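You operate a simulated robot arm through the tools that you are given. There is no shell and no other tool.

Carry out the task below with a simulated robot arm. There is one attempt and no reset: what you move stays moved.

JOB
Put some things from the top of the ledge of the wall shelving away. At the end: the small white collar from the top of the ledge of the wall shelving is in the yellow-handled drawer; the small teal collar from the top of the ledge of the wall shelving is in the yellow-handled drawer; whatever was shut is shut again. Leave all else as you found it, and nothing knocked over (what rides in a drawer may roll over).

It is judged by the outcome, as a careful person would: the job done as asked, and still so three seconds after it is handed in. It fails if anything else is knocked over, pushed out of place, dropped, spilled or broken.

ROBOT AND FRAMES
A 7-joint arm with a two-finger parallel gripper, fixed in place. Base frame: the origin is at the foot of the arm, x ahead of it, y to its left, z up; the work surface is at about z = 930. Lengths are in mm, angles in degrees, forces in N, time in s.
Its first joint turns from -166.0 to 166.0 degrees. Payload 4.4 kg.
The tool frame sits at the grasp point between the pads (the TCP): z along the fingers, y along the line on which they close. The tips reach 23 mm beyond it. Largest opening 94 mm; finger width 38, thickness 10; the body of the gripper, 54 by 96 mm, starts 39 mm behind the TCP.
Orientation is told as [roll, pitch, yaw] about the base's x, y, z axes, in that order, counted from this pose: with the fingers straight down and closing along the base's y, the tool's x points along the base's -x, its y along +y and its z along -z.

CONTROLS
- The arm moves only by the tool play_rows. Its argument "targets" is a list that holds one entry, the list of rows, each a list of 7 numbers: the closure in counts, from 0 (fully open) to 255 (shut), then the shift along the base's x, y, z in mm, then the turn, a rotation vector about the base's x, y, z in degrees. In form: [[[gripper, x, y, z, rx, ry, rz], ...]]. A call has 1 to 20 rows; each row shifts and turns the commanded pose from where the row before left it. A row lasts 0.2 s, in which the tool goes at most 50 mm and 8.6 degrees; a call with a longer step from one row to the next is refused whole, and so is a gripper value outside its range. A pose out of reach is approached as far as the arm can. The call stops where the force on the tool passes 40 N (or 10 N more than at its start, if that is more) or the arm is blocked; 0.2 s more then pass. The fingers move at their own pace (about 72 mm/s each) and stop on an object; they squeeze with about 36 N. The grip force told is the motor's: it shows also when the fingers shut on nothing. Time passes only in rows, and 0.2 s behind the last, so rows that do not move let the fingers close. It gives the time, the measured TCP pose, the force on the tool (base axes), the opening and the grip force at its end, in the units of the frame above (readings bear some noise), with the torque about the TCP (base axes, N m) and any sound that the robot's microphone picked up.
- Cameras (640 x 400 px; columns grow to the right, rows downward): "scene" is fixed at [51.4, 499.9, 1367.5]; the picture's right is [-0.37, -0.93, 0.00], its down [-0.40, 0.16, -0.90] and it looks along [0.84, -0.34, -0.43] (base axes); focal length 365 px, centre (320, 200). "wrist" rides on the gripper at [86, 16, -74] in the tool frame; the picture's right is [-0.18, 0.98, 0.00], its down [-0.58, -0.11, -0.81] and it looks along [-0.79, -0.15, 0.59] (tool axes); focal length 243 px, centre (320, 200). There is no depth. A picture from a camera that has moved, and an enlarged one, comes with that camera's place and axes in the base frame and with its lens.
- snapshot(camera): a new picture of that camera. No time passes.
- close_up(camera, box): a new picture of the part [left, top, right, bottom] of that camera's present view, enlarged. No time passes.
- close_job(): hands the job in; it is judged then, once.

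Nothing tells you positions but the pictures and the camera data. Unless the task says otherwise, let go and move clear before handing in.

The tools are called after "Request:" as a command line: name --argument value ..., lists and objects as JSON in quotes. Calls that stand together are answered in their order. play_rows: Moves the arm, as the interface text tells. Its arguments: {"type":"object","properties":{"targets":{"type":"array","items":{"type":"array","items":{"type":"array","items":{"type":"number"}}}}},"required":["targets"]} The other tools are called the same way: snapshot (camera) takes a picture; close_up (camera, box) takes an enlarged picture of a part of a camera's view; close_job () hands the job in.

At the start:

```text
time_s: 0.0
position: [833.5, -31.9, 1206.9]
orientation: [-0.1, -0.2, -0.1]
contact_force: [-0.3, 0.7, 0.1]
moment: [-0.02, -0.02, 0.02]
finger_gap: 93.7
grasp_force: 0.0
```

scene: 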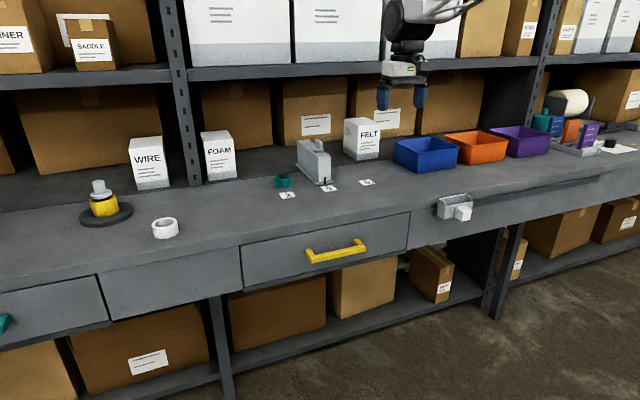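
wrist: 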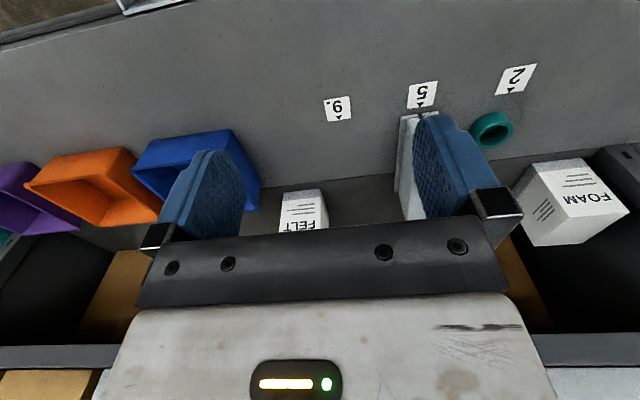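

I see a ledge of shelving with a white collar near (860, 556) and a teal collar near (1030, 223), and the yellow-handled drawer in front. I'll take closer looks first.

Request:
close_up --camera "scene" --box '[220, 110, 420, 235]'

Request:
close_up --camera "scene" --box '[60, 160, 260, 285]'

Request:
close_up --camera "scene" --box '[220, 190, 420, 315]'

Request:
close_up --camera "wrist" --box '[380, 50, 640, 212]'

```text
3.20 times, centred on (320, 172) of scene
camera zoom: at [51.4, 499.9, 1367.5], right [-0.37, -0.93, 0.0], down [-0.4, 0.16, -0.9], along [0.84, -0.34, -0.43], focal length 1167 px, centre (320, 288)
```

zoom: 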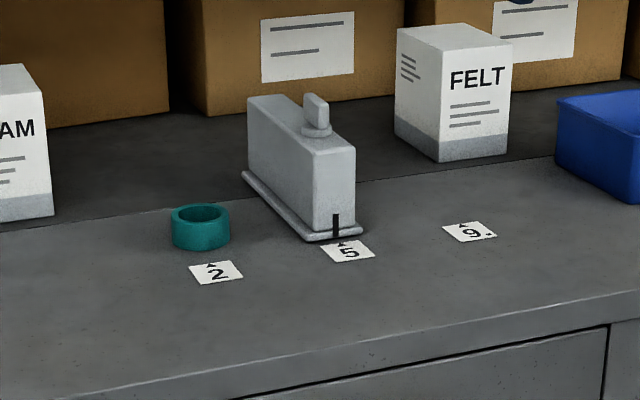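

```text
3.20 times, centred on (160, 222) of scene
camera zoom: at [51.4, 499.9, 1367.5], right [-0.37, -0.93, 0.0], down [-0.4, 0.16, -0.9], along [0.84, -0.34, -0.43], focal length 1167 px, centre (832, 128)
```

zoom: 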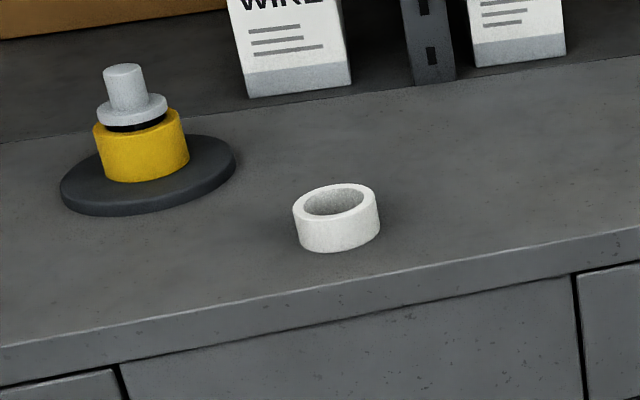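

```text
3.20 times, centred on (320, 252) of scene
camera zoom: at [51.4, 499.9, 1367.5], right [-0.37, -0.93, 0.0], down [-0.4, 0.16, -0.9], along [0.84, -0.34, -0.43], focal length 1167 px, centre (320, 32)
```

zoom: 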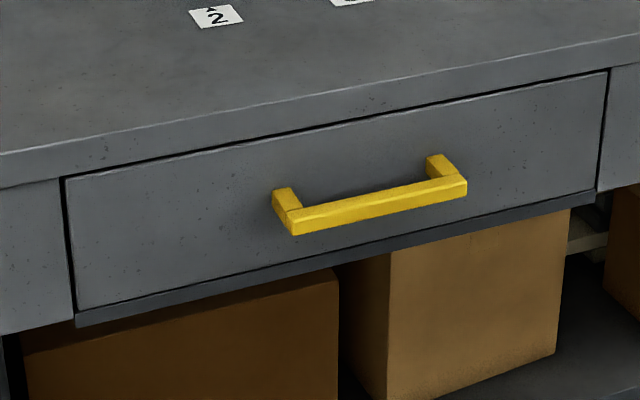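

```text
2.46 times, centred on (510, 131) of wrist
camera zoom: at [747.6, -14.4, 1281.6], right [0.19, 0.98, 0.0], down [0.58, -0.11, 0.81], along [0.79, -0.15, -0.59], focal length 597 px, centre (-148, 370)
```

zoom: 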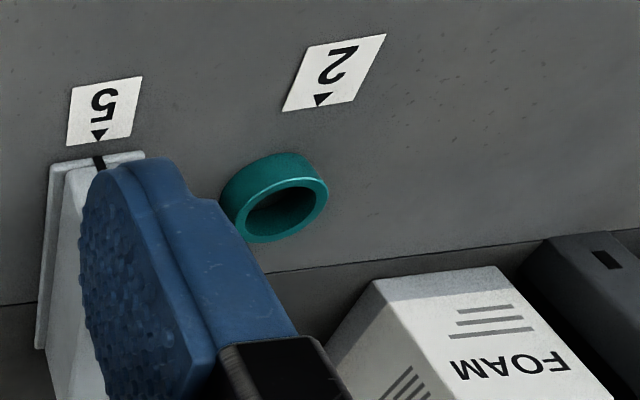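

The drawer's handle seems to be a bar at roughly x 755, y 85–234, z 842. I'll back off from the shelf and turn the tool to point forward, with the fingers closing vertically, so that I can pull the drawer open.

Request:
play_rows --targets '[[[0, -30, 10, 0, 0, 0, 0], [0, -30, 17, -10, 0, -8.2, 0], [0, -25, 17, -20, 0, -8.2, 0], [0, -25, 17, -20, 0, -8.2, 0], [0, -25, 17, -20, 0, -8.2, 0], [0, -25, 17, -20, 0, -8.2, 0], [0, -25, 17, -20, 0, -8.2, 0], [0, -25, 17, -20, 0, -8.2, 0], [0, -25, 17, -20, 0, -8.2, 0], [0, -25, 17, -20, 0, -8.2, 0], [0, -20, 17, -20, 0, -8.2, 0], [0, -5, 12, -10, 0, -8, 0]]]'

```text
time_s: 2.8
position: [553.4, 162.4, 928.6]
orientation: [-24.1, -82.0, 24.1]
contact_force: [-0.7, 0.0, -0.3]
moment: [0.02, 0.02, -0.03]
finger_gap: 94.0
grasp_force: 0.0
stopped in row 12: the arm was blocked; the commanded pose is now the measured one
```

The arm stopped short at about 82° of pitch and lower than commanded; I'll look at it before going on.

Request:
snapshot --camera "scene"

Request:
snapshot --camera "wrist"

```text
taken
```

scene: 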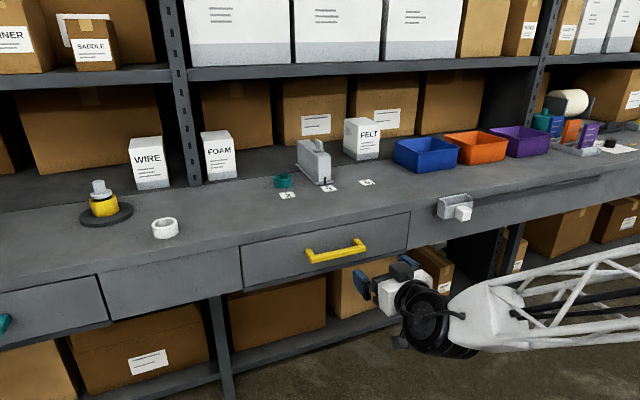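

```text
taken
camera wrist: at [469.3, 174.4, 851.5], right [0.02, 0.99, 0.13], down [-0.73, -0.07, 0.68], along [0.69, -0.11, 0.72], focal length 243 px, centre (320, 200)
```

wrist: 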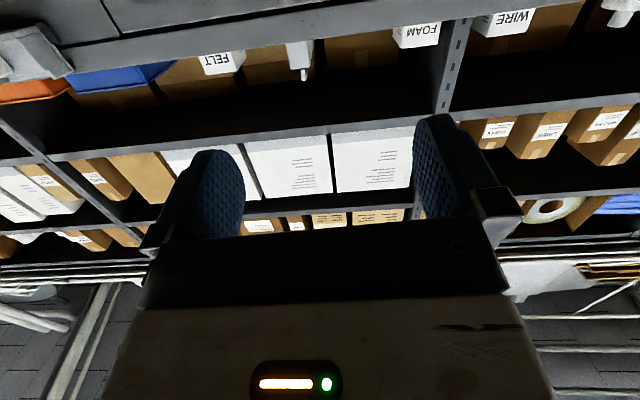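

The wrist seems to reach a joint limit when pointing horizontally this close in. I'll use a 45° forward-down tilt instead, and check that the arm follows.

Request:
play_rows --targets '[[[0, 5, 0, 20, 0.65, 7.54, 0], [0, 5, 0, 20, 0.65, 7.54, 0], [0, 5, 0, 20, 0.65, 7.54, 0], [0, 5, 0, 20, 0.65, 7.54, 0], [0, 5, 0, 20, 0.65, 7.54, 0], [0, 0, 0, 0, 0, 0, 0]]]'

```text
time_s: 4.2
position: [577.9, 159.9, 1029.0]
orientation: [0.8, -45.0, 0.5]
contact_force: [-0.3, 0.1, -1.1]
moment: [-0.02, -0.07, -0.01]
finger_gap: 94.1
grasp_force: 0.1
```

The arm follows well at 45°. Next I'll turn about the tool's own axis by 90°, so that the fingers close in the vertical plane across the bar.

Request:
play_rows --targets '[[[0, 0, 0, 0, -5.79, 0, 5.79], [0, 0, 0, 0, -5.79, 0, 5.79], [0, 0, 0, 0, -5.79, 0, 5.79], [0, 0, 0, 0, -5.79, 0, 5.79], [0, 0, 0, 0, -5.79, 0, 5.79], [0, 0, 0, 0, -5.79, 0, 5.79], [0, 0, 0, 0, -5.79, 0, 5.79], [0, 0, 0, 0, -5.79, 0, 5.79], [0, 0, 0, 0, -5.79, 0, 5.79], [0, 0, 0, 0, -5.79, 0, 5.79], [0, 0, 0, 0, -5.79, 0, 5.79], [0, 0, 0, 0, 0, 0, 0]]]'

Request:
snapshot --camera "wrist"

Request:
snapshot --camera "scene"

```text
time_s: 6.8
position: [578.9, 161.8, 1028.6]
orientation: [-43.9, 0.3, 90.5]
contact_force: [0.6, -0.4, 0.4]
moment: [0.04, -0.02, -0.02]
finger_gap: 94.1
grasp_force: 0.0
```

```text
taken
camera wrist: at [515.9, 75.6, 1072.2], right [-0.71, 0.18, -0.68], down [-0.48, 0.58, 0.65], along [0.51, 0.79, -0.33], focal length 243 px, centre (320, 200)
```

wrist: 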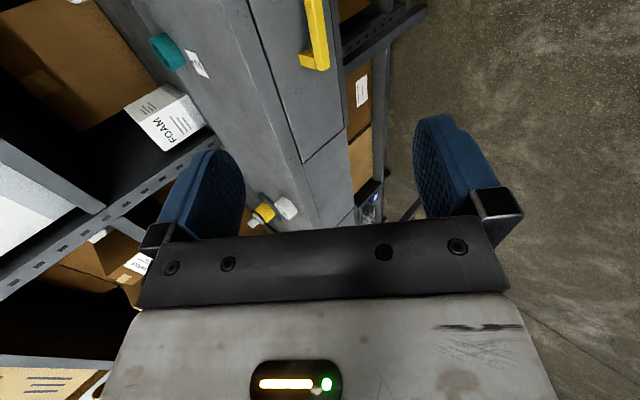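

```text
taken
```

scene: 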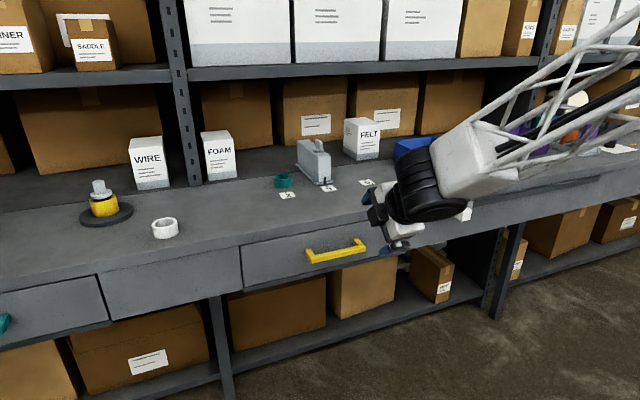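

The arm follows. I'll zoom in on the handle from the wrist to triangulate it.

Request:
close_up --camera "wrist" --box '[220, 0, 420, 125]'

Request:
close_up --camera "scene" --box '[280, 220, 400, 295]'

```text
3.20 times, centred on (320, 62) of wrist
camera zoom: at [515.9, 75.6, 1072.2], right [-0.71, 0.18, -0.68], down [-0.48, 0.58, 0.65], along [0.51, 0.79, -0.33], focal length 776 px, centre (320, 640)
```

zoom: 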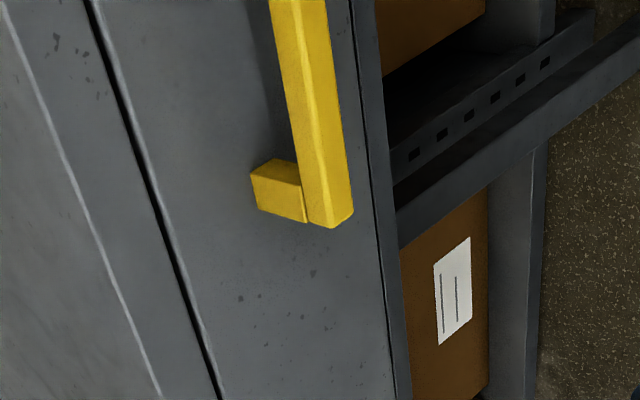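

```text
5.33 times, centred on (340, 258) of scene
camera zoom: at [51.4, 499.9, 1367.5], right [-0.37, -0.93, 0.0], down [-0.4, 0.16, -0.9], along [0.84, -0.34, -0.43], focal length 1945 px, centre (213, -107)
```

zoom: 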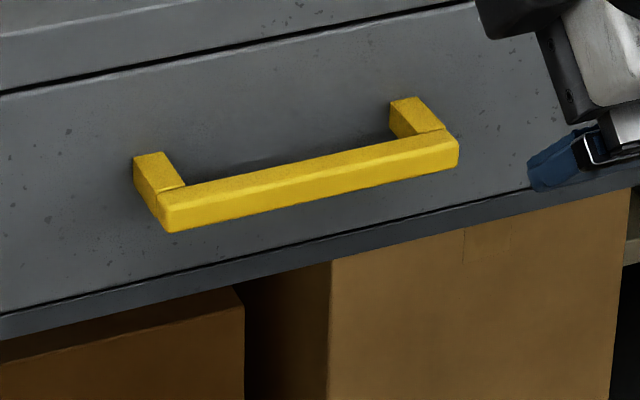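

The handle bar comes out at x 767–779, z 831–844, y 80–236, with about a 29 mm gap behind it to the drawer face. I'll go to a standoff along the 45° line with the fingers partly open.

Request:
play_rows --targets '[[[163, 31, -1, -30.3, 0, -0.3, -0.2], [163, 31, -1, -30.3, 0, -0.3, -0.2], [163, 31, -1, -30.3, 0, -0.3, -0.1], [163, 31, -1, -30.3, 0, -0.2, 0], [163, 0, 0, 0, 0, 0, 0], [163, 0, 0, 0, 0, 0, 0]]]'

Request:
snapshot --camera "wrist"

Request:
close_up --camera "scene" --box '[260, 180, 460, 305]'

```text
time_s: 8.2
position: [703.0, 158.0, 907.6]
orientation: [-44.9, 0.2, 89.9]
contact_force: [-1.3, -0.1, -0.4]
moment: [0.0, -0.01, 0.0]
finger_gap: 34.0
grasp_force: 0.2
```

```text
taken
camera wrist: at [638.2, 72.9, 949.2], right [-0.69, 0.18, -0.7], down [-0.49, 0.58, 0.65], along [0.53, 0.79, -0.32], focal length 243 px, centre (320, 200)
```

wrist: 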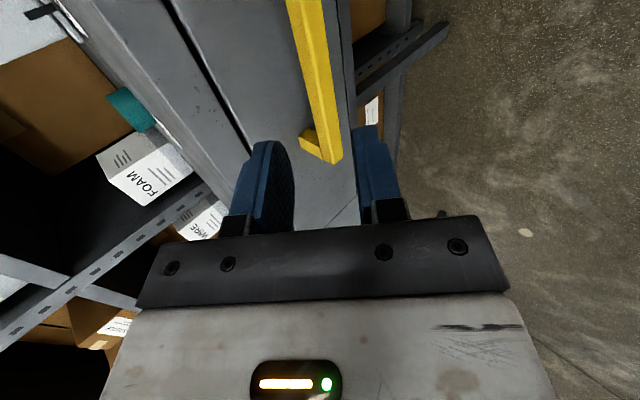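

```text
3.20 times, centred on (360, 242) of scene
camera zoom: at [51.4, 499.9, 1367.5], right [-0.37, -0.93, 0.0], down [-0.4, 0.16, -0.9], along [0.84, -0.34, -0.43], focal length 1167 px, centre (192, 64)
```

zoom: 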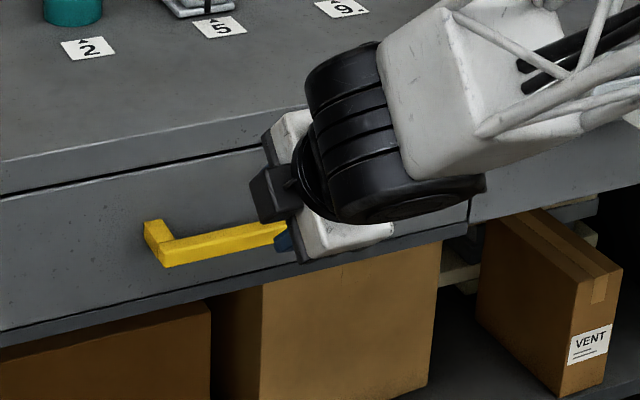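

The wrist view confirms the bar at x about 766–778, top z about 841. I'll advance along the tilt line onto the bar.

Request:
play_rows --targets '[[[163, 16, 0, -16.5, 0, 0, 0], [163, 16, 0, -16.5, 0, 0, 0], [163, 11, 0, -11.5, 0, 0, 0], [163, 10, 0, -10.5, 0, 0, 0], [163, 10, 0, -10.5, 0, 0, 0], [163, 0, 0, 0, 0, 0, 0]]]'

Request:
close_up --camera "wrist" --box '[200, 80, 440, 230]'

```text
time_s: 9.6
position: [767.1, 157.8, 842.1]
orientation: [-44.9, 0.2, 89.9]
contact_force: [-0.8, 0.4, -0.5]
moment: [0.03, 0.0, -0.01]
finger_gap: 33.7
grasp_force: 0.0
```

```text
2.67 times, centred on (320, 155) of wrist
camera zoom: at [702.2, 71.8, 884.3], right [-0.69, 0.18, -0.7], down [-0.49, 0.58, 0.65], along [0.52, 0.79, -0.32], focal length 647 px, centre (320, 320)
```

zoom: 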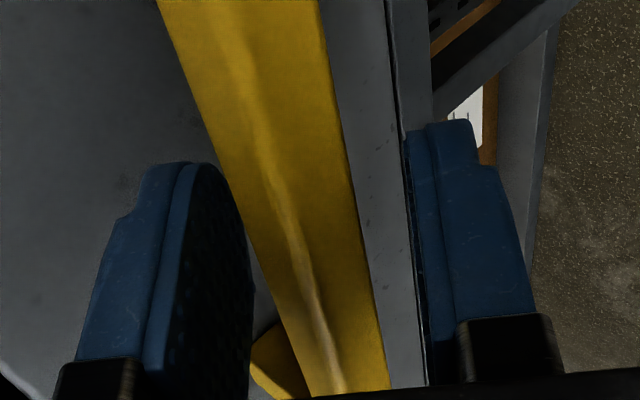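

The bar sits between the fingers, with no contact. I'll close on it.

Request:
play_rows --targets '[[[255, 0, 0, 0, 0, 0, 0], [255, 0, 0, 0, 0, 0, 0], [255, 0, 0, 0, 0, 0, 0]]]'

```text
time_s: 10.4
position: [766.6, 157.9, 843.5]
orientation: [-45.0, 0.2, 89.8]
contact_force: [0.6, -0.5, 12.4]
moment: [1.15, -0.09, -1.14]
finger_gap: 22.3
grasp_force: 45.6
```

Request:
play_rows --targets '[[[255, -5, 0, 0, 0, 0, 0], [255, -10, 0, 0, 0, 0, 0], [255, -15, 0, 0, 0, 0, 0], [255, 0, 0, 0, 0, 0, 0]]]'

Request:
snapshot --camera "scene"

```text
time_s: 11.4
position: [735.8, 157.4, 844.7]
orientation: [-45.0, 0.2, 89.8]
contact_force: [-1.0, -25.9, 18.0]
moment: [-0.23, 0.04, -0.96]
finger_gap: 22.2
grasp_force: 45.2
```

```text
taken
```

scene: 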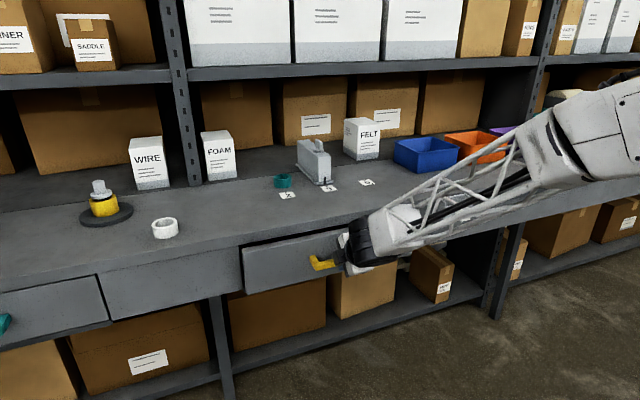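

The drawer is moving. There's some side force, so I'll ease the lateral position while continuing to pull.

Request:
play_rows --targets '[[[255, -10, -1, 0.5, 0, 0, 0], [255, -15, -0.5, 0.5, 0, 0, 0], [255, -15, 0, 0, 0, 0, 0], [255, 0, 0, 0, 0, 0, 0]]]'

```text
time_s: 12.4
position: [694.1, 156.8, 844.9]
orientation: [-45.0, 0.3, 90.0]
contact_force: [0.7, 10.3, 7.1]
moment: [1.85, -0.15, -0.56]
finger_gap: 22.0
grasp_force: 44.5
```

Request:
play_rows --targets '[[[255, -20, 0.2, 0.2, 0, 0, 0], [255, -20, 0, 0, 0, 0, 0], [255, -20, 0, 0, 0, 0, 0], [255, -20, 0, 0, 0, 0, 0], [255, -15, 0, 0, 0, 0, 0], [255, 0, 0, 0, 0, 0, 0]]]'

Request:
snapshot --camera "scene"

```text
time_s: 13.8
position: [599.8, 157.4, 844.7]
orientation: [-45.0, 0.1, 89.9]
contact_force: [-0.1, -16.4, 9.3]
moment: [1.03, -0.06, -1.29]
finger_gap: 22.4
grasp_force: 44.9
```

```text
taken
```

scene: 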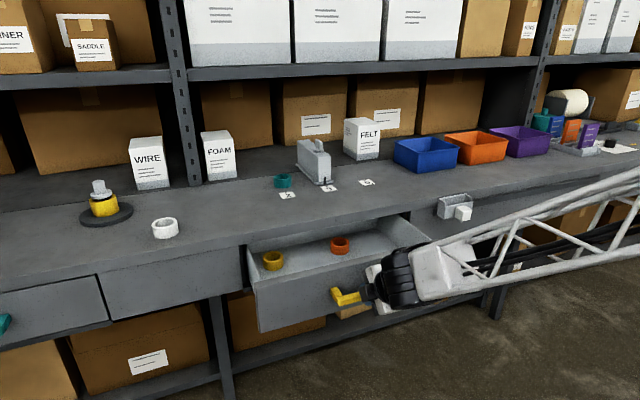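

The drawer is open about 167 mm and already holds a yellow and an orange collar. I'll pull a little further for room.

Request:
play_rows --targets '[[[255, -15, -0.2, 0, 0, 0, 0], [255, -20, 0, 0, 0, 0, 0], [255, -15, 0, 0, 0, 0, 0], [255, -5, 0, 0, 0, 0, 0], [255, 0, 0, 0, 0, 0, 0]]]'

Request:
close_up --camera "scene" --box '[220, 190, 460, 340]'

```text
time_s: 15.0
position: [546.1, 156.8, 844.6]
orientation: [-45.0, 0.2, 90.0]
contact_force: [-0.5, 37.3, -2.1]
moment: [1.5, 0.0, -0.9]
finger_gap: 22.4
grasp_force: 44.7
```

```text
2.67 times, centred on (340, 265) of scene
camera zoom: at [51.4, 499.9, 1367.5], right [-0.37, -0.93, 0.0], down [-0.4, 0.16, -0.9], along [0.84, -0.34, -0.43], focal length 972 px, centre (267, 27)
```

zoom: 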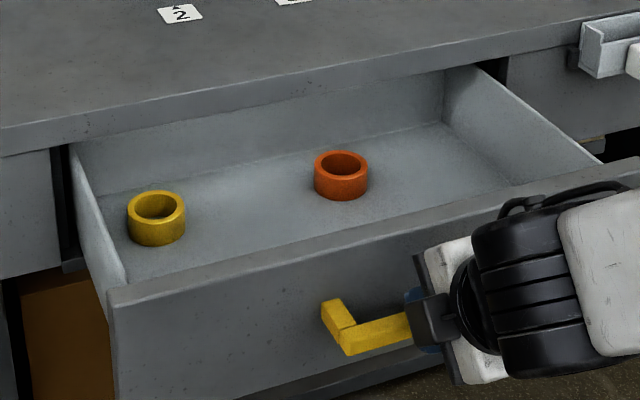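

The drawer is open about 220 mm with two collars inside near x 790. I'll release the handle and retreat along the tool axis.

Request:
play_rows --targets '[[[163, 0, 0, 0, 0, 0, 0], [163, 0, 0, 0, 0, 0, 0], [163, 0, 0, 0, 0, 0, 0]]]'

Request:
close_up --camera "wrist" --box '[200, 80, 440, 230]'

```text
time_s: 15.8
position: [545.6, 156.2, 844.9]
orientation: [-44.9, 0.2, 89.9]
contact_force: [0.2, 0.8, 0.2]
moment: [-0.02, -0.03, 0.02]
finger_gap: 33.8
grasp_force: 0.0
```

```text
2.67 times, centred on (320, 155) of wrist
camera zoom: at [482.3, 70.6, 885.5], right [-0.69, 0.18, -0.7], down [-0.49, 0.58, 0.65], along [0.53, 0.79, -0.32], focal length 647 px, centre (320, 320)
```

zoom: 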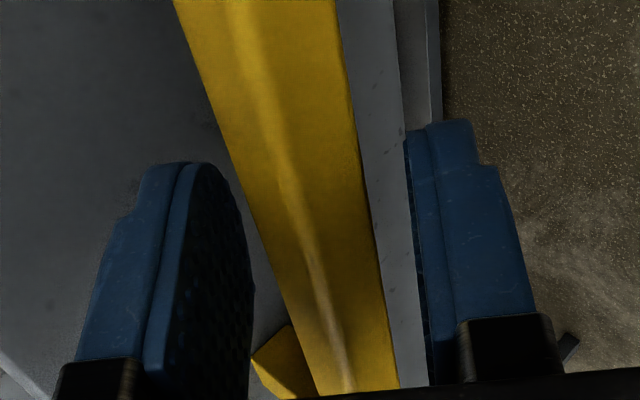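

Released cleanly. I'll retreat, rise, and turn the fingers back so that they close sideways.

Request:
play_rows --targets '[[[163, -15, 0, 15, 0, 0, 0], [163, -27, 0, 27, 0, 0, 0], [163, 0, 0, 40, 0, 0, 0], [100, 0, 0, 45, 0, 0, 0], [50, 0, 0, 45, 0, 0, 0], [0, 10, 0, 30, 5.79, 0, -5.79], [0, 15, 10, 10, 5.79, 0, -5.79], [0, 15, 15, 0, 5.79, 0, -5.79], [0, 15, 15, 0, 5.79, 0, -5.79], [0, 15, 15, 0, 5.79, 0, -5.79], [0, 15, 15, 0, 5.79, 0, -5.79], [0, 15, 15, 0, 5.79, 0, -5.79], [0, 15, 15, 0, 5.79, 0, -5.79], [0, 15, 15, 0, 5.79, 0, -5.79], [0, 15, 15, 0, 5.79, 0, -5.79], [0, 15, 15, 0, 5.79, 0, -5.79], [0, 0, 0, 0, 0, 0, 0]]]'

Request:
snapshot --camera "scene"

```text
time_s: 19.4
position: [663.8, 301.8, 1055.8]
orientation: [0.1, -44.8, -0.2]
contact_force: [-0.1, 1.1, 0.6]
moment: [-0.01, 0.0, 0.0]
finger_gap: 93.9
grasp_force: 0.0
```

```text
taken
```

scene: 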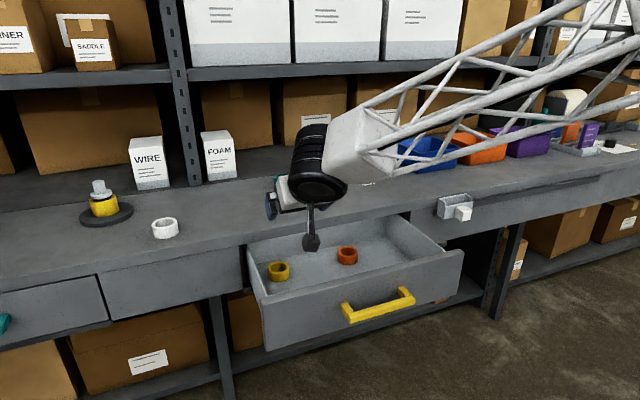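

Both arm and drawer are as intended. Now I'll go over to the white collar, turning the tool to the radial direction with a 35° tilt.

Request:
play_rows --targets '[[[0, 23, 30, 4, 0, 0, 8.2], [0, 23, 30, 4, 0, 0, 8.2], [0, 23, 30, 4, 0, 0, 8.2], [0, 23, 30, 4, 0, 0, 8.1], [0, 23, 30, 4, -2.7, 4.2, 0], [0, 23, 30, 4, -2.7, 4.2, 0], [0, 23, 30, 4, 0, 0, 0], [0, 18, 25, 0, 0, 0, 0], [0, 0, 0, 0, 0, 0, 0]]]'

Request:
snapshot --camera "wrist"

Request:
snapshot --camera "scene"

```text
time_s: 21.4
position: [842.6, 536.2, 1085.6]
orientation: [0.0, -34.8, 32.7]
contact_force: [0.7, 0.1, -0.4]
moment: [0.0, 0.0, 0.0]
finger_gap: 93.9
grasp_force: 0.0
```

```text
taken
camera wrist: at [738.7, 489.4, 1096.4], right [-0.4, 0.91, 0.11], down [0.07, -0.08, 0.99], along [0.91, 0.41, -0.03], focal length 243 px, centre (320, 200)
```

wrist: 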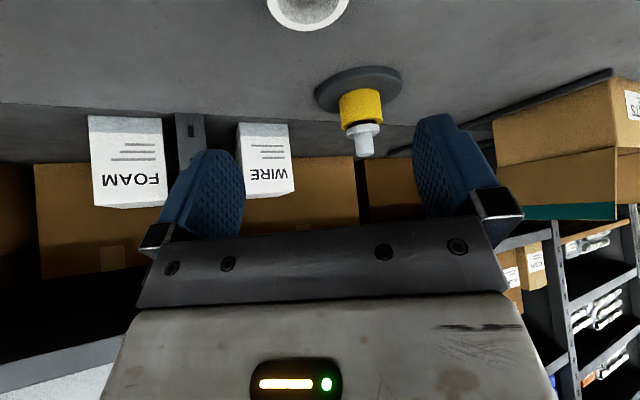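

```text
taken
```

scene: 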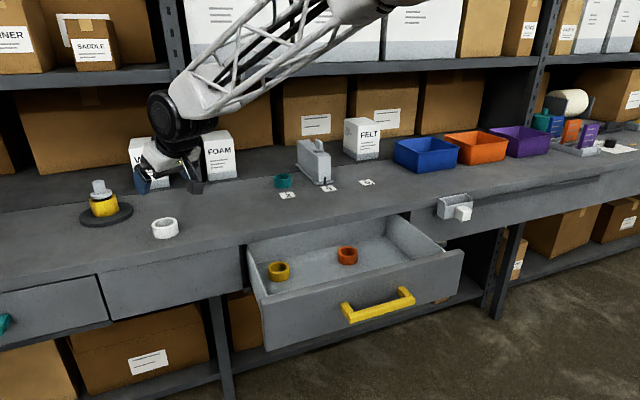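

The white collar comes out at about (877, 556). I'll move above it and check the alignment.

Request:
play_rows --targets '[[[0, 16, 9.4, -25, 0, 0, 0], [0, 16.4, 9.4, -25, 0, 0, 0], [0, 0, 0, -25.6, 0, 0, 0], [0, 0, 0, 0, 0, 0, 0]]]'

Request:
snapshot --camera "wrist"

Request:
close_up --camera "scene" --box '[60, 120, 260, 245]'

```text
time_s: 22.4
position: [875.5, 556.8, 1009.4]
orientation: [0.0, -34.8, 32.7]
contact_force: [-0.5, -0.7, 0.2]
moment: [0.0, 0.02, 0.0]
finger_gap: 94.1
grasp_force: 0.0
```

```text
taken
camera wrist: at [771.8, 508.8, 1019.7], right [-0.4, 0.91, 0.11], down [0.07, -0.08, 0.99], along [0.91, 0.41, -0.03], focal length 243 px, centre (320, 200)
```

wrist: 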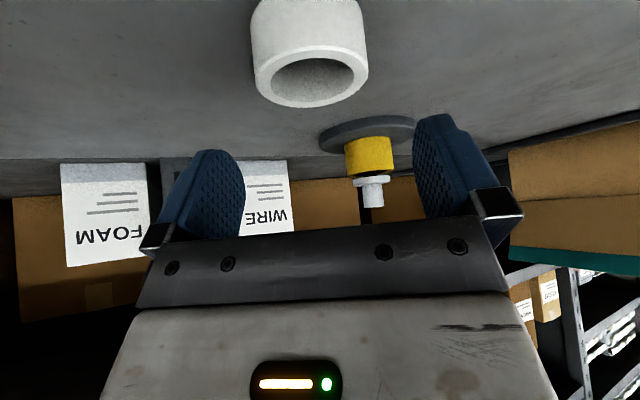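

```text
3.20 times, centred on (160, 182) of scene
camera zoom: at [51.4, 499.9, 1367.5], right [-0.37, -0.93, 0.0], down [-0.4, 0.16, -0.9], along [0.84, -0.34, -0.43], focal length 1167 px, centre (832, 256)
```

zoom: 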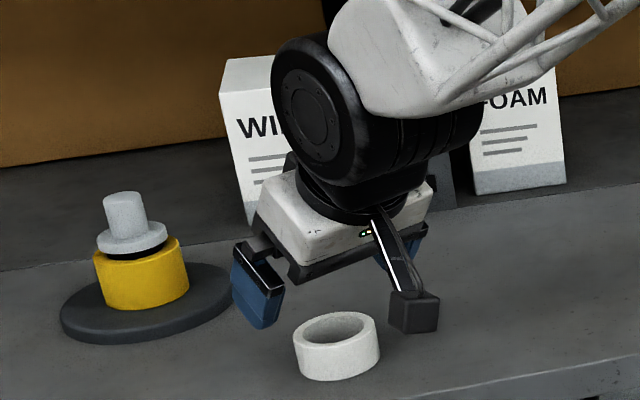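

The collar is between the fingers laterally, a few mm further out. I'll nudge and descend.

Request:
play_rows --targets '[[[0, 3.1, 4.4, -15, 0, 0, 0], [0, 0, 0, -12, 0, 0, 0], [0, 0, 0, -10, 0, 0, 0], [0, 0, 0, -8, 0, 0, 0], [0, 0, 0, 0, 0, 0, 0]]]'

Request:
snapshot --camera "wrist"

Request:
close_up --camera "scene" --box '[60, 120, 260, 245]'

```text
time_s: 23.6
position: [877.8, 560.7, 962.5]
orientation: [0.0, -34.8, 32.7]
contact_force: [-0.5, -0.1, 0.2]
moment: [-0.02, 0.01, 0.0]
finger_gap: 93.8
grasp_force: 0.1
```

```text
taken
camera wrist: at [774.0, 512.8, 974.5], right [-0.4, 0.91, 0.11], down [0.07, -0.08, 0.99], along [0.91, 0.41, -0.03], focal length 243 px, centre (320, 200)
```

wrist: 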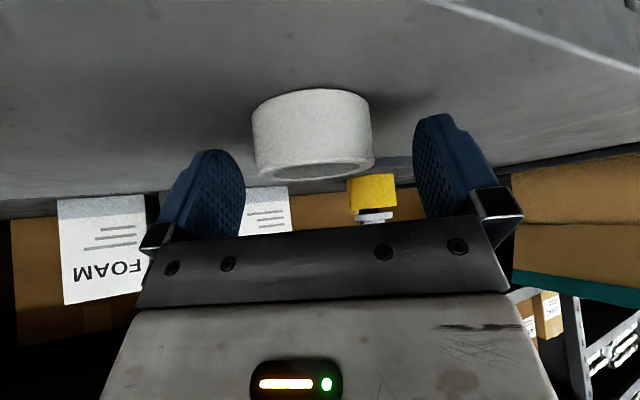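

```text
3.20 times, centred on (160, 182) of scene
camera zoom: at [51.4, 499.9, 1367.5], right [-0.37, -0.93, 0.0], down [-0.4, 0.16, -0.9], along [0.84, -0.34, -0.43], focal length 1167 px, centre (832, 256)
```

zoom: 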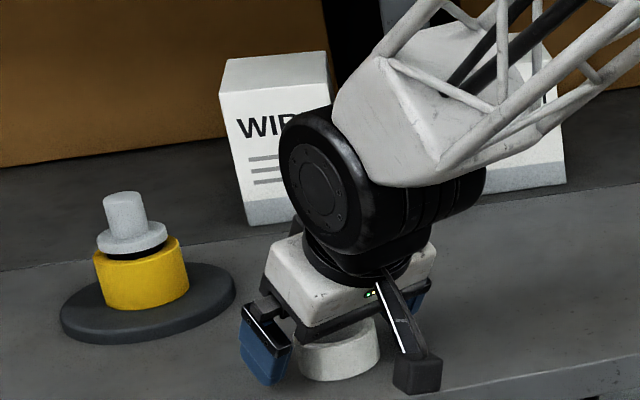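

The collar is centred between the pads. Closing.

Request:
play_rows --targets '[[[255, 0, 0, 0, 0, 0, 0], [255, 0, 0, 0, 0, 0, 0], [255, 0, 0, 0, 0, 0, 0], [255, 0, 0, 0, 0, 0, 0]]]'

Request:
snapshot --camera "wrist"

```text
time_s: 24.6
position: [877.4, 560.0, 962.7]
orientation: [0.1, -34.8, 32.7]
contact_force: [0.0, -0.2, 0.9]
moment: [-0.02, -0.05, -0.03]
finger_gap: 54.2
grasp_force: 35.7
```

```text
taken
camera wrist: at [774.0, 512.7, 974.5], right [-0.4, 0.91, 0.11], down [0.07, -0.08, 0.99], along [0.91, 0.41, -0.03], focal length 243 px, centre (320, 200)
```

wrist: 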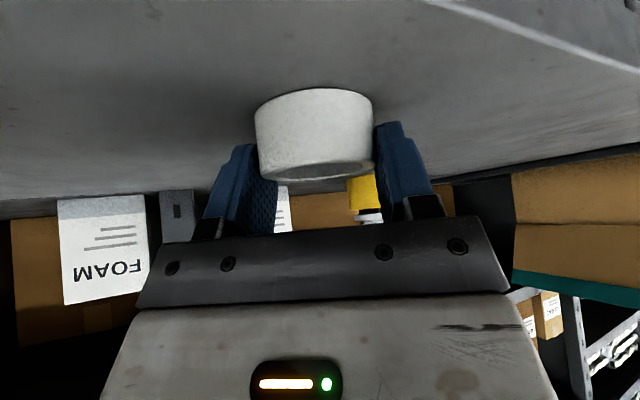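

Request:
play_rows --targets '[[[255, 0, 0, 8, 0, 0, 0], [255, 0, 0, 15, 0, 0, 0], [255, 0, 0, 20, 0, 0, 0], [255, 0, 0, 0, 0, 0, 0]]]'

Request:
snapshot --camera "wrist"

Request:
close_up --camera "scene" --box '[60, 120, 260, 245]'

```text
time_s: 25.6
position: [879.2, 559.3, 1006.9]
orientation: [0.1, -34.9, 32.8]
contact_force: [-0.1, 0.1, 0.0]
moment: [0.01, 0.01, -0.05]
finger_gap: 0.1
grasp_force: 36.5
```

```text
taken
camera wrist: at [775.5, 512.4, 1018.2], right [-0.4, 0.91, 0.11], down [0.07, -0.08, 0.99], along [0.91, 0.41, -0.03], focal length 243 px, centre (320, 200)
```

wrist: 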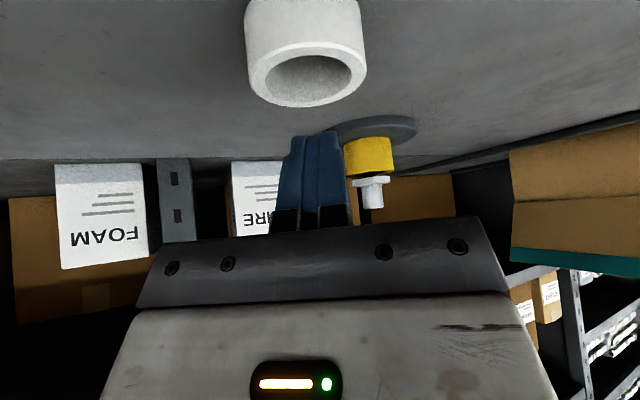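

```text
3.20 times, centred on (160, 182) of scene
camera zoom: at [51.4, 499.9, 1367.5], right [-0.37, -0.93, 0.0], down [-0.4, 0.16, -0.9], along [0.84, -0.34, -0.43], focal length 1167 px, centre (832, 256)
```

zoom: 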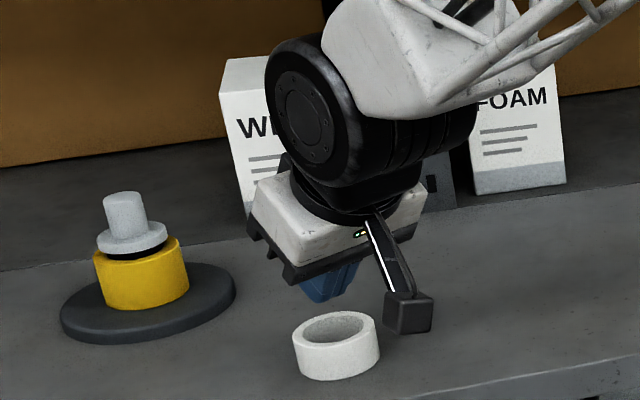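

The collar slipped out of the tips and stayed standing where it was. Using the several wrist views, I get its top at z≈958 and its centre at about (881, 559). I'll reopen and grip deeper.

Request:
play_rows --targets '[[[0, -1.6, -2.5, 0, 0, 0, 0], [0, 0, 0, 0, 0, 0, 0], [0, 0, 0, 0, 0, 0, 0], [0, 0, 0, -15, 0, 0, 0], [0, 0, 0, -15, 0, 0, 0], [0, 0, 0, -12, 0, 0, 0], [0, 0, 0, -5, 0, 0, 0], [0, 0, 0, -3, 0, 0, 0], [0, 0, 0, 0, 0, 0, 0]]]'

Request:
snapshot --camera "wrist"

Request:
close_up --camera "scene" --box '[60, 120, 260, 245]'

```text
time_s: 27.6
position: [877.1, 557.5, 959.8]
orientation: [0.0, -35.0, 32.7]
contact_force: [-16.7, -6.8, 32.1]
moment: [-0.92, 0.13, -0.35]
finger_gap: 93.1
grasp_force: 0.0
```

```text
taken
camera wrist: at [773.3, 510.4, 970.6], right [-0.4, 0.91, 0.11], down [0.07, -0.08, 0.99], along [0.91, 0.41, -0.03], focal length 243 px, centre (320, 200)
```

wrist: 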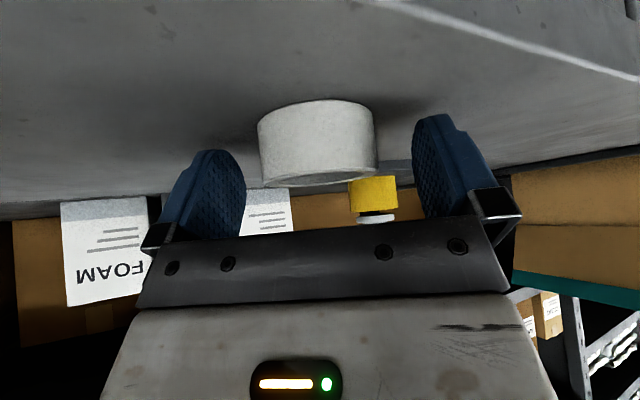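

```text
3.20 times, centred on (160, 182) of scene
camera zoom: at [51.4, 499.9, 1367.5], right [-0.37, -0.93, 0.0], down [-0.4, 0.16, -0.9], along [0.84, -0.34, -0.43], focal length 1167 px, centre (832, 256)
```

zoom: 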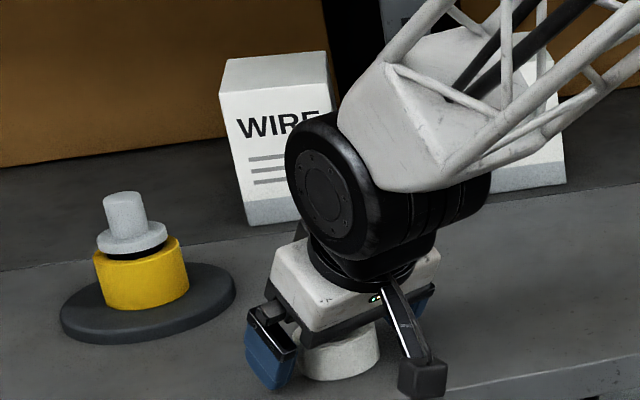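

The fingertips are touching the bench (z≈930), so this is the lowest the grip can be. I'll ease up slightly, close, and examine the grip before lifting.

Request:
play_rows --targets '[[[0, 3, 2, 2, 0, 0, 0], [0, 0, 0, 0, 0, 0, 0], [255, 0, 0, 0, 0, 0, 0], [255, 0, 0, 0, 0, 0, 0], [255, 0, 0, 0, 0, 0, 0], [255, 0, 0, 0, 0, 0, 0], [255, 0, 0, 0, 0, 0, 0]]]'

Request:
close_up --camera "wrist" --box '[190, 70, 446, 230]'

Request:
close_up --camera "scene" --box '[110, 180, 230, 255]'

```text
time_s: 27.9
position: [878.1, 559.0, 959.5]
orientation: [0.1, -35.0, 32.7]
contact_force: [-1.8, -1.4, 3.0]
moment: [-0.17, -0.06, -0.04]
finger_gap: 94.0
grasp_force: 0.1
stopped in row 1: the force on the tool passed its limit at 103 N (the readings are from after the stop); the commanded pose is now the measured one
```

```text
2.50 times, centred on (318, 150) of wrist
camera zoom: at [774.3, 511.1, 970.8], right [-0.4, 0.91, 0.11], down [0.07, -0.08, 0.99], along [0.91, 0.41, -0.03], focal length 606 px, centre (325, 325)
```

zoom: 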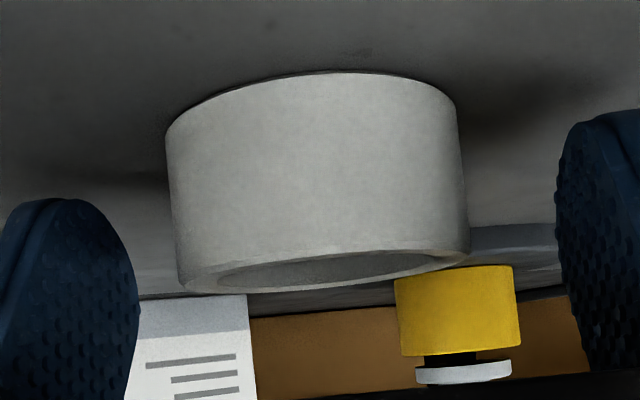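

```text
5.33 times, centred on (170, 218) of scene
camera zoom: at [51.4, 499.9, 1367.5], right [-0.37, -0.93, 0.0], down [-0.4, 0.16, -0.9], along [0.84, -0.34, -0.43], focal length 1945 px, centre (1120, 107)
```

zoom: 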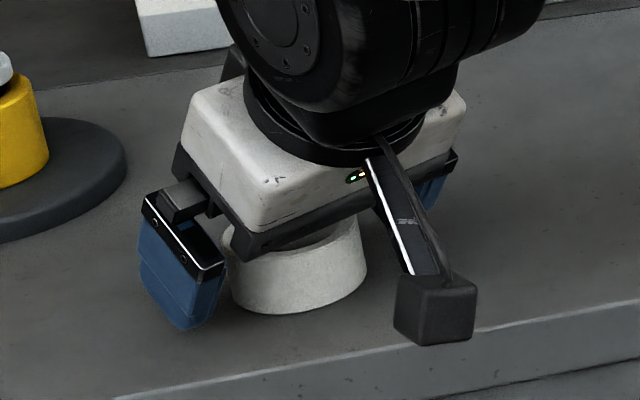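

The press on the bench is relieved now. I'll raise by 1 mm and close.

Request:
play_rows --targets '[[[0, 0, 0, 1, 0, 0, 0], [0, 0, 0, 0, 0, 0, 0], [255, 0, 0, 0, 0, 0, 0], [255, 0, 0, 0, 0, 0, 0], [255, 0, 0, 0, 0, 0, 0], [255, 0, 0, 0, 0, 0, 0]]]'

Request:
close_up --camera "wrist" --box '[190, 70, 446, 230]'

Request:
close_up --camera "scene" --box '[110, 180, 230, 255]'

```text
time_s: 29.3
position: [877.2, 558.3, 959.7]
orientation: [0.1, -34.9, 32.6]
contact_force: [-0.2, -0.3, 0.7]
moment: [-0.02, -0.01, 0.03]
finger_gap: 54.0
grasp_force: 35.9
```

```text
2.50 times, centred on (318, 150) of wrist
camera zoom: at [774.2, 511.1, 971.4], right [-0.4, 0.91, 0.11], down [0.07, -0.08, 0.99], along [0.91, 0.41, -0.03], focal length 606 px, centre (325, 325)
```

zoom: 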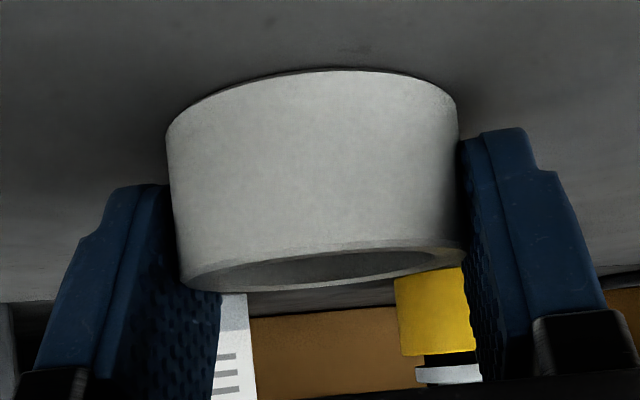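

```text
5.33 times, centred on (170, 218) of scene
camera zoom: at [51.4, 499.9, 1367.5], right [-0.37, -0.93, 0.0], down [-0.4, 0.16, -0.9], along [0.84, -0.34, -0.43], focal length 1945 px, centre (1120, 107)
```

zoom: 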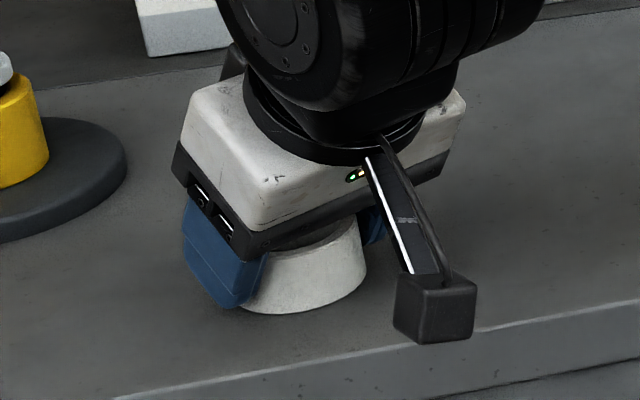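

The pads look well seated on the sides. I'll lift very slowly and watch the gap.

Request:
play_rows --targets '[[[255, 0, 0, 0, 0, 0, 0], [255, 0, 0, 1, 0, 0, 0], [255, 0, 0, 2, 0, 0, 0], [255, 0, 0, 2, 0, 0, 0], [255, 0, 0, 0, 0, 0, 0]]]'

Request:
close_up --camera "wrist" --box '[190, 70, 446, 230]'

```text
time_s: 30.5
position: [877.6, 559.2, 964.8]
orientation: [0.1, -34.9, 32.6]
contact_force: [0.0, 0.7, -0.9]
moment: [-0.02, 0.0, 0.0]
finger_gap: 53.7
grasp_force: 35.9
```

```text
2.50 times, centred on (318, 150) of wrist
camera zoom: at [774.2, 510.8, 976.6], right [-0.4, 0.91, 0.11], down [0.07, -0.08, 0.99], along [0.91, 0.41, -0.03], focal length 606 px, centre (325, 325)
```

zoom: 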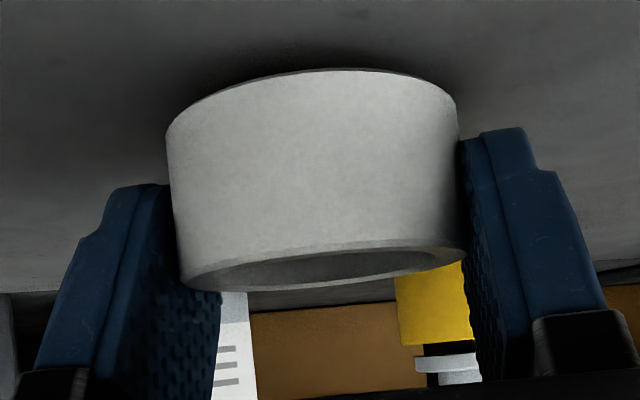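

It's rising with the gripper. I'll continue gently.

Request:
play_rows --targets '[[[255, 0, 0, 3, 0, 0, 0], [255, 0, 0, 4, 0, 0, 0], [255, 0, 0, 5, 0, 0, 0], [255, 0, 0, 6, 0, 0, 0], [255, 0, 0, 7, 0, 0, 0], [255, 0, 0, 7, 0, 0, 0], [255, 0, 0, 7, 0, 0, 0], [255, 0, 0, 5, 0, 0, 0], [255, 0, 0, 0, 0, 0, 0]]]'

Request:
snapshot --camera "wrist"

```text
time_s: 32.5
position: [878.6, 558.5, 1010.8]
orientation: [0.0, -34.9, 32.7]
contact_force: [0.7, 1.0, -0.5]
moment: [-0.04, 0.01, 0.02]
finger_gap: 53.9
grasp_force: 35.7
```

```text
taken
camera wrist: at [774.2, 511.0, 1020.7], right [-0.4, 0.91, 0.11], down [0.07, -0.08, 0.99], along [0.91, 0.41, -0.03], focal length 243 px, centre (320, 200)
```

wrist: 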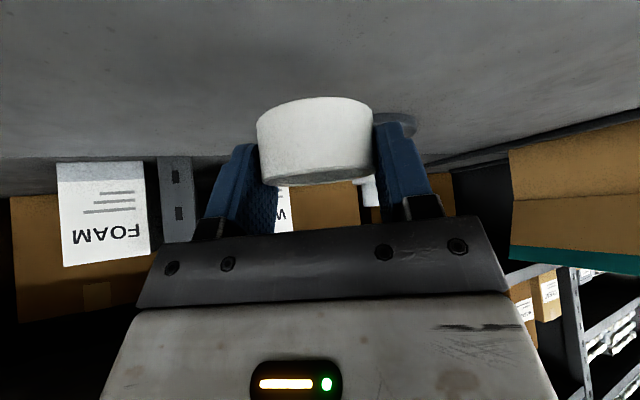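

The white collar is held. I'll carry it over the open drawer, turning the tool so that the camera will sit inside the drawer's length while the collar stays level.

Request:
play_rows --targets '[[[255, -8, -10, 5, 0, 0, 3], [255, -16, -20, 5, 0, 0, 6], [255, -19, -25, 5, 0, 0, 6], [255, -19, -26, 5, 0, 0, 6], [255, -19, -26, 5, 0, 0, 6], [255, -19, -26, 5, 0, 0, 6], [255, -19, -26, 5, 0, 0, 6], [255, -19, -26, 0, 0, 0, 6], [255, -19, -26, 0, 0, 0, 6], [255, -19, -26, 0, 0, 0, 6.3], [255, -14, -16, 0, 0, 0, 0], [255, -6, -8, 0, 0, 0, 0], [255, 0, 0, 0, 0, 0, 0]]]'

Request:
snapshot --camera "scene"

Request:
snapshot --camera "wrist"

```text
time_s: 35.3
position: [683.2, 296.8, 1043.2]
orientation: [-0.1, -34.9, 90.0]
contact_force: [-0.3, 1.0, 0.0]
moment: [0.01, 0.0, -0.01]
finger_gap: 53.7
grasp_force: 36.2
```

```text
taken
```

scene: 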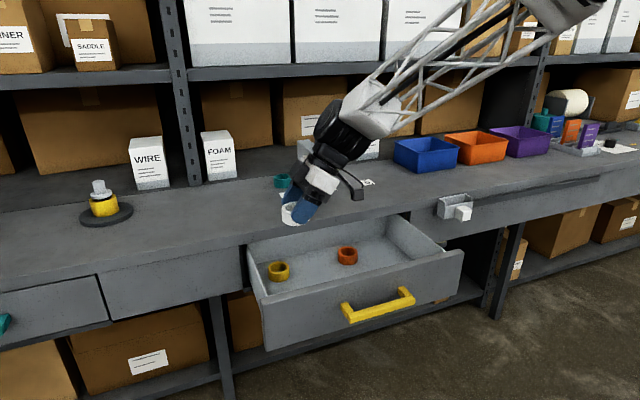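

```text
taken
camera wrist: at [666.7, 184.0, 1055.1], right [-0.98, 0.15, 0.11], down [0.11, 0.02, 0.99], along [0.15, 0.99, -0.03], focal length 243 px, centre (320, 200)
```

wrist: 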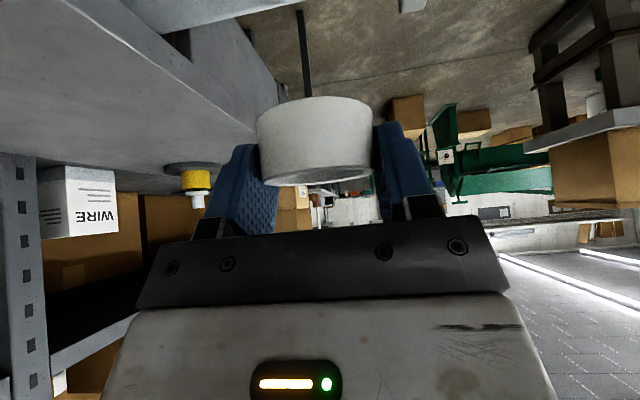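

Descending towards the drawer in stages.

Request:
play_rows --targets '[[[255, 0, 0, -15, 0, 0, 0], [255, 0, 0, -25, 0, 0, 0], [255, 0, 0, -25, 0, 0, 0], [255, 0, 0, -25, 0, 0, 0], [255, 0, 0, -25, 0, 0, 0], [255, 0, 0, -20, 0, 0, 0], [255, 0, 0, 0, 0, 0, 0]]]'

Request:
close_up --camera "scene" --box '[220, 180, 460, 330]'

Request:
snapshot --camera "wrist"

```text
time_s: 36.9
position: [683.7, 295.5, 907.5]
orientation: [0.0, -34.9, 90.0]
contact_force: [0.0, -0.2, -0.1]
moment: [-0.02, 0.02, 0.02]
finger_gap: 53.8
grasp_force: 36.1
```

```text
2.67 times, centred on (340, 255) of scene
camera zoom: at [51.4, 499.9, 1367.5], right [-0.37, -0.93, 0.0], down [-0.4, 0.16, -0.9], along [0.84, -0.34, -0.43], focal length 972 px, centre (267, 53)
```

zoom: 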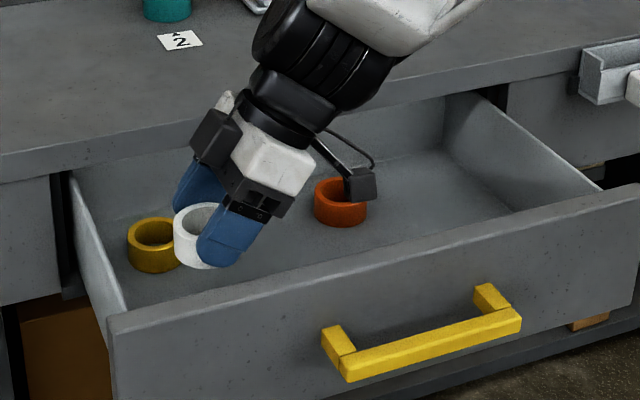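

```text
taken
camera wrist: at [667.3, 183.1, 919.2], right [-0.98, 0.15, 0.11], down [0.11, 0.02, 0.99], along [0.15, 0.99, -0.03], focal length 243 px, centre (320, 200)
```

wrist: 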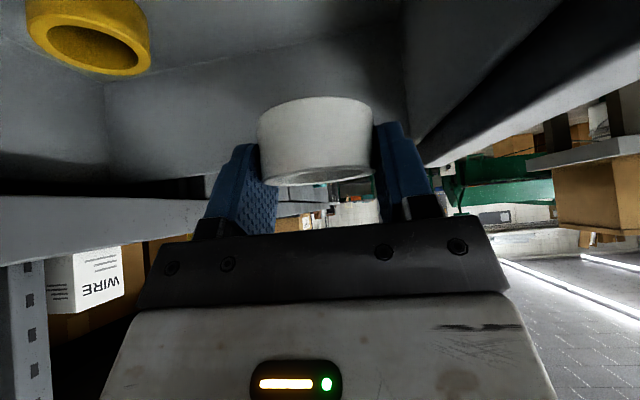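

Clear of the yellow collar. Continuing down to just above the drawer floor.

Request:
play_rows --targets '[[[255, 0, 0, -20, 0, 0, 0], [255, 0, 0, -20, 0, 0, 0], [255, 0, 0, -18, 0, 0, 0], [255, 0, 0, -10, 0, 0, 0], [255, 0, 0, -8, 0, 0, 0], [255, 0, 0, 0, 0, 0, 0]]]'

Request:
close_up --camera "scene" --box '[220, 180, 460, 330]'

Request:
snapshot --camera "wrist"

```text
time_s: 38.3
position: [683.3, 297.2, 833.2]
orientation: [0.0, -34.9, 89.9]
contact_force: [0.5, 0.0, -0.7]
moment: [0.0, 0.01, -0.02]
finger_gap: 53.7
grasp_force: 36.0
```

```text
2.67 times, centred on (340, 255) of scene
camera zoom: at [51.4, 499.9, 1367.5], right [-0.37, -0.93, 0.0], down [-0.4, 0.16, -0.9], along [0.84, -0.34, -0.43], focal length 972 px, centre (267, 53)
```

zoom: 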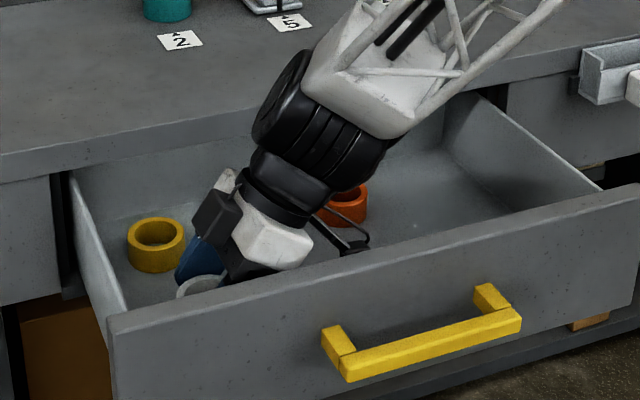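

```text
taken
camera wrist: at [666.8, 183.9, 844.4], right [-0.98, 0.15, 0.11], down [0.11, 0.02, 0.99], along [0.15, 0.99, -0.03], focal length 243 px, centre (320, 200)
```

wrist: 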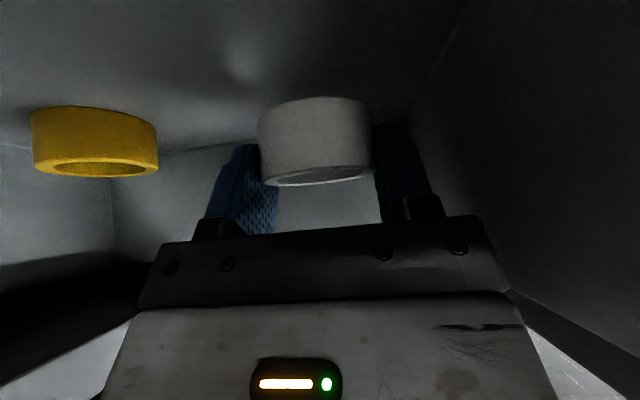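

Request:
play_rows --targets '[[[255, 0, 0, -5, 0, 0, 0], [255, 0, 0, -4, 0, 0, 0], [255, 0, 0, -3, 0, 0, 0], [255, 0, 0, 0, 0, 0, 0]]]'

```text
time_s: 39.3
position: [681.5, 297.7, 821.1]
orientation: [0.0, -34.9, 90.0]
contact_force: [-0.8, 1.5, -0.9]
moment: [0.04, 0.01, -0.01]
finger_gap: 53.7
grasp_force: 36.0
```

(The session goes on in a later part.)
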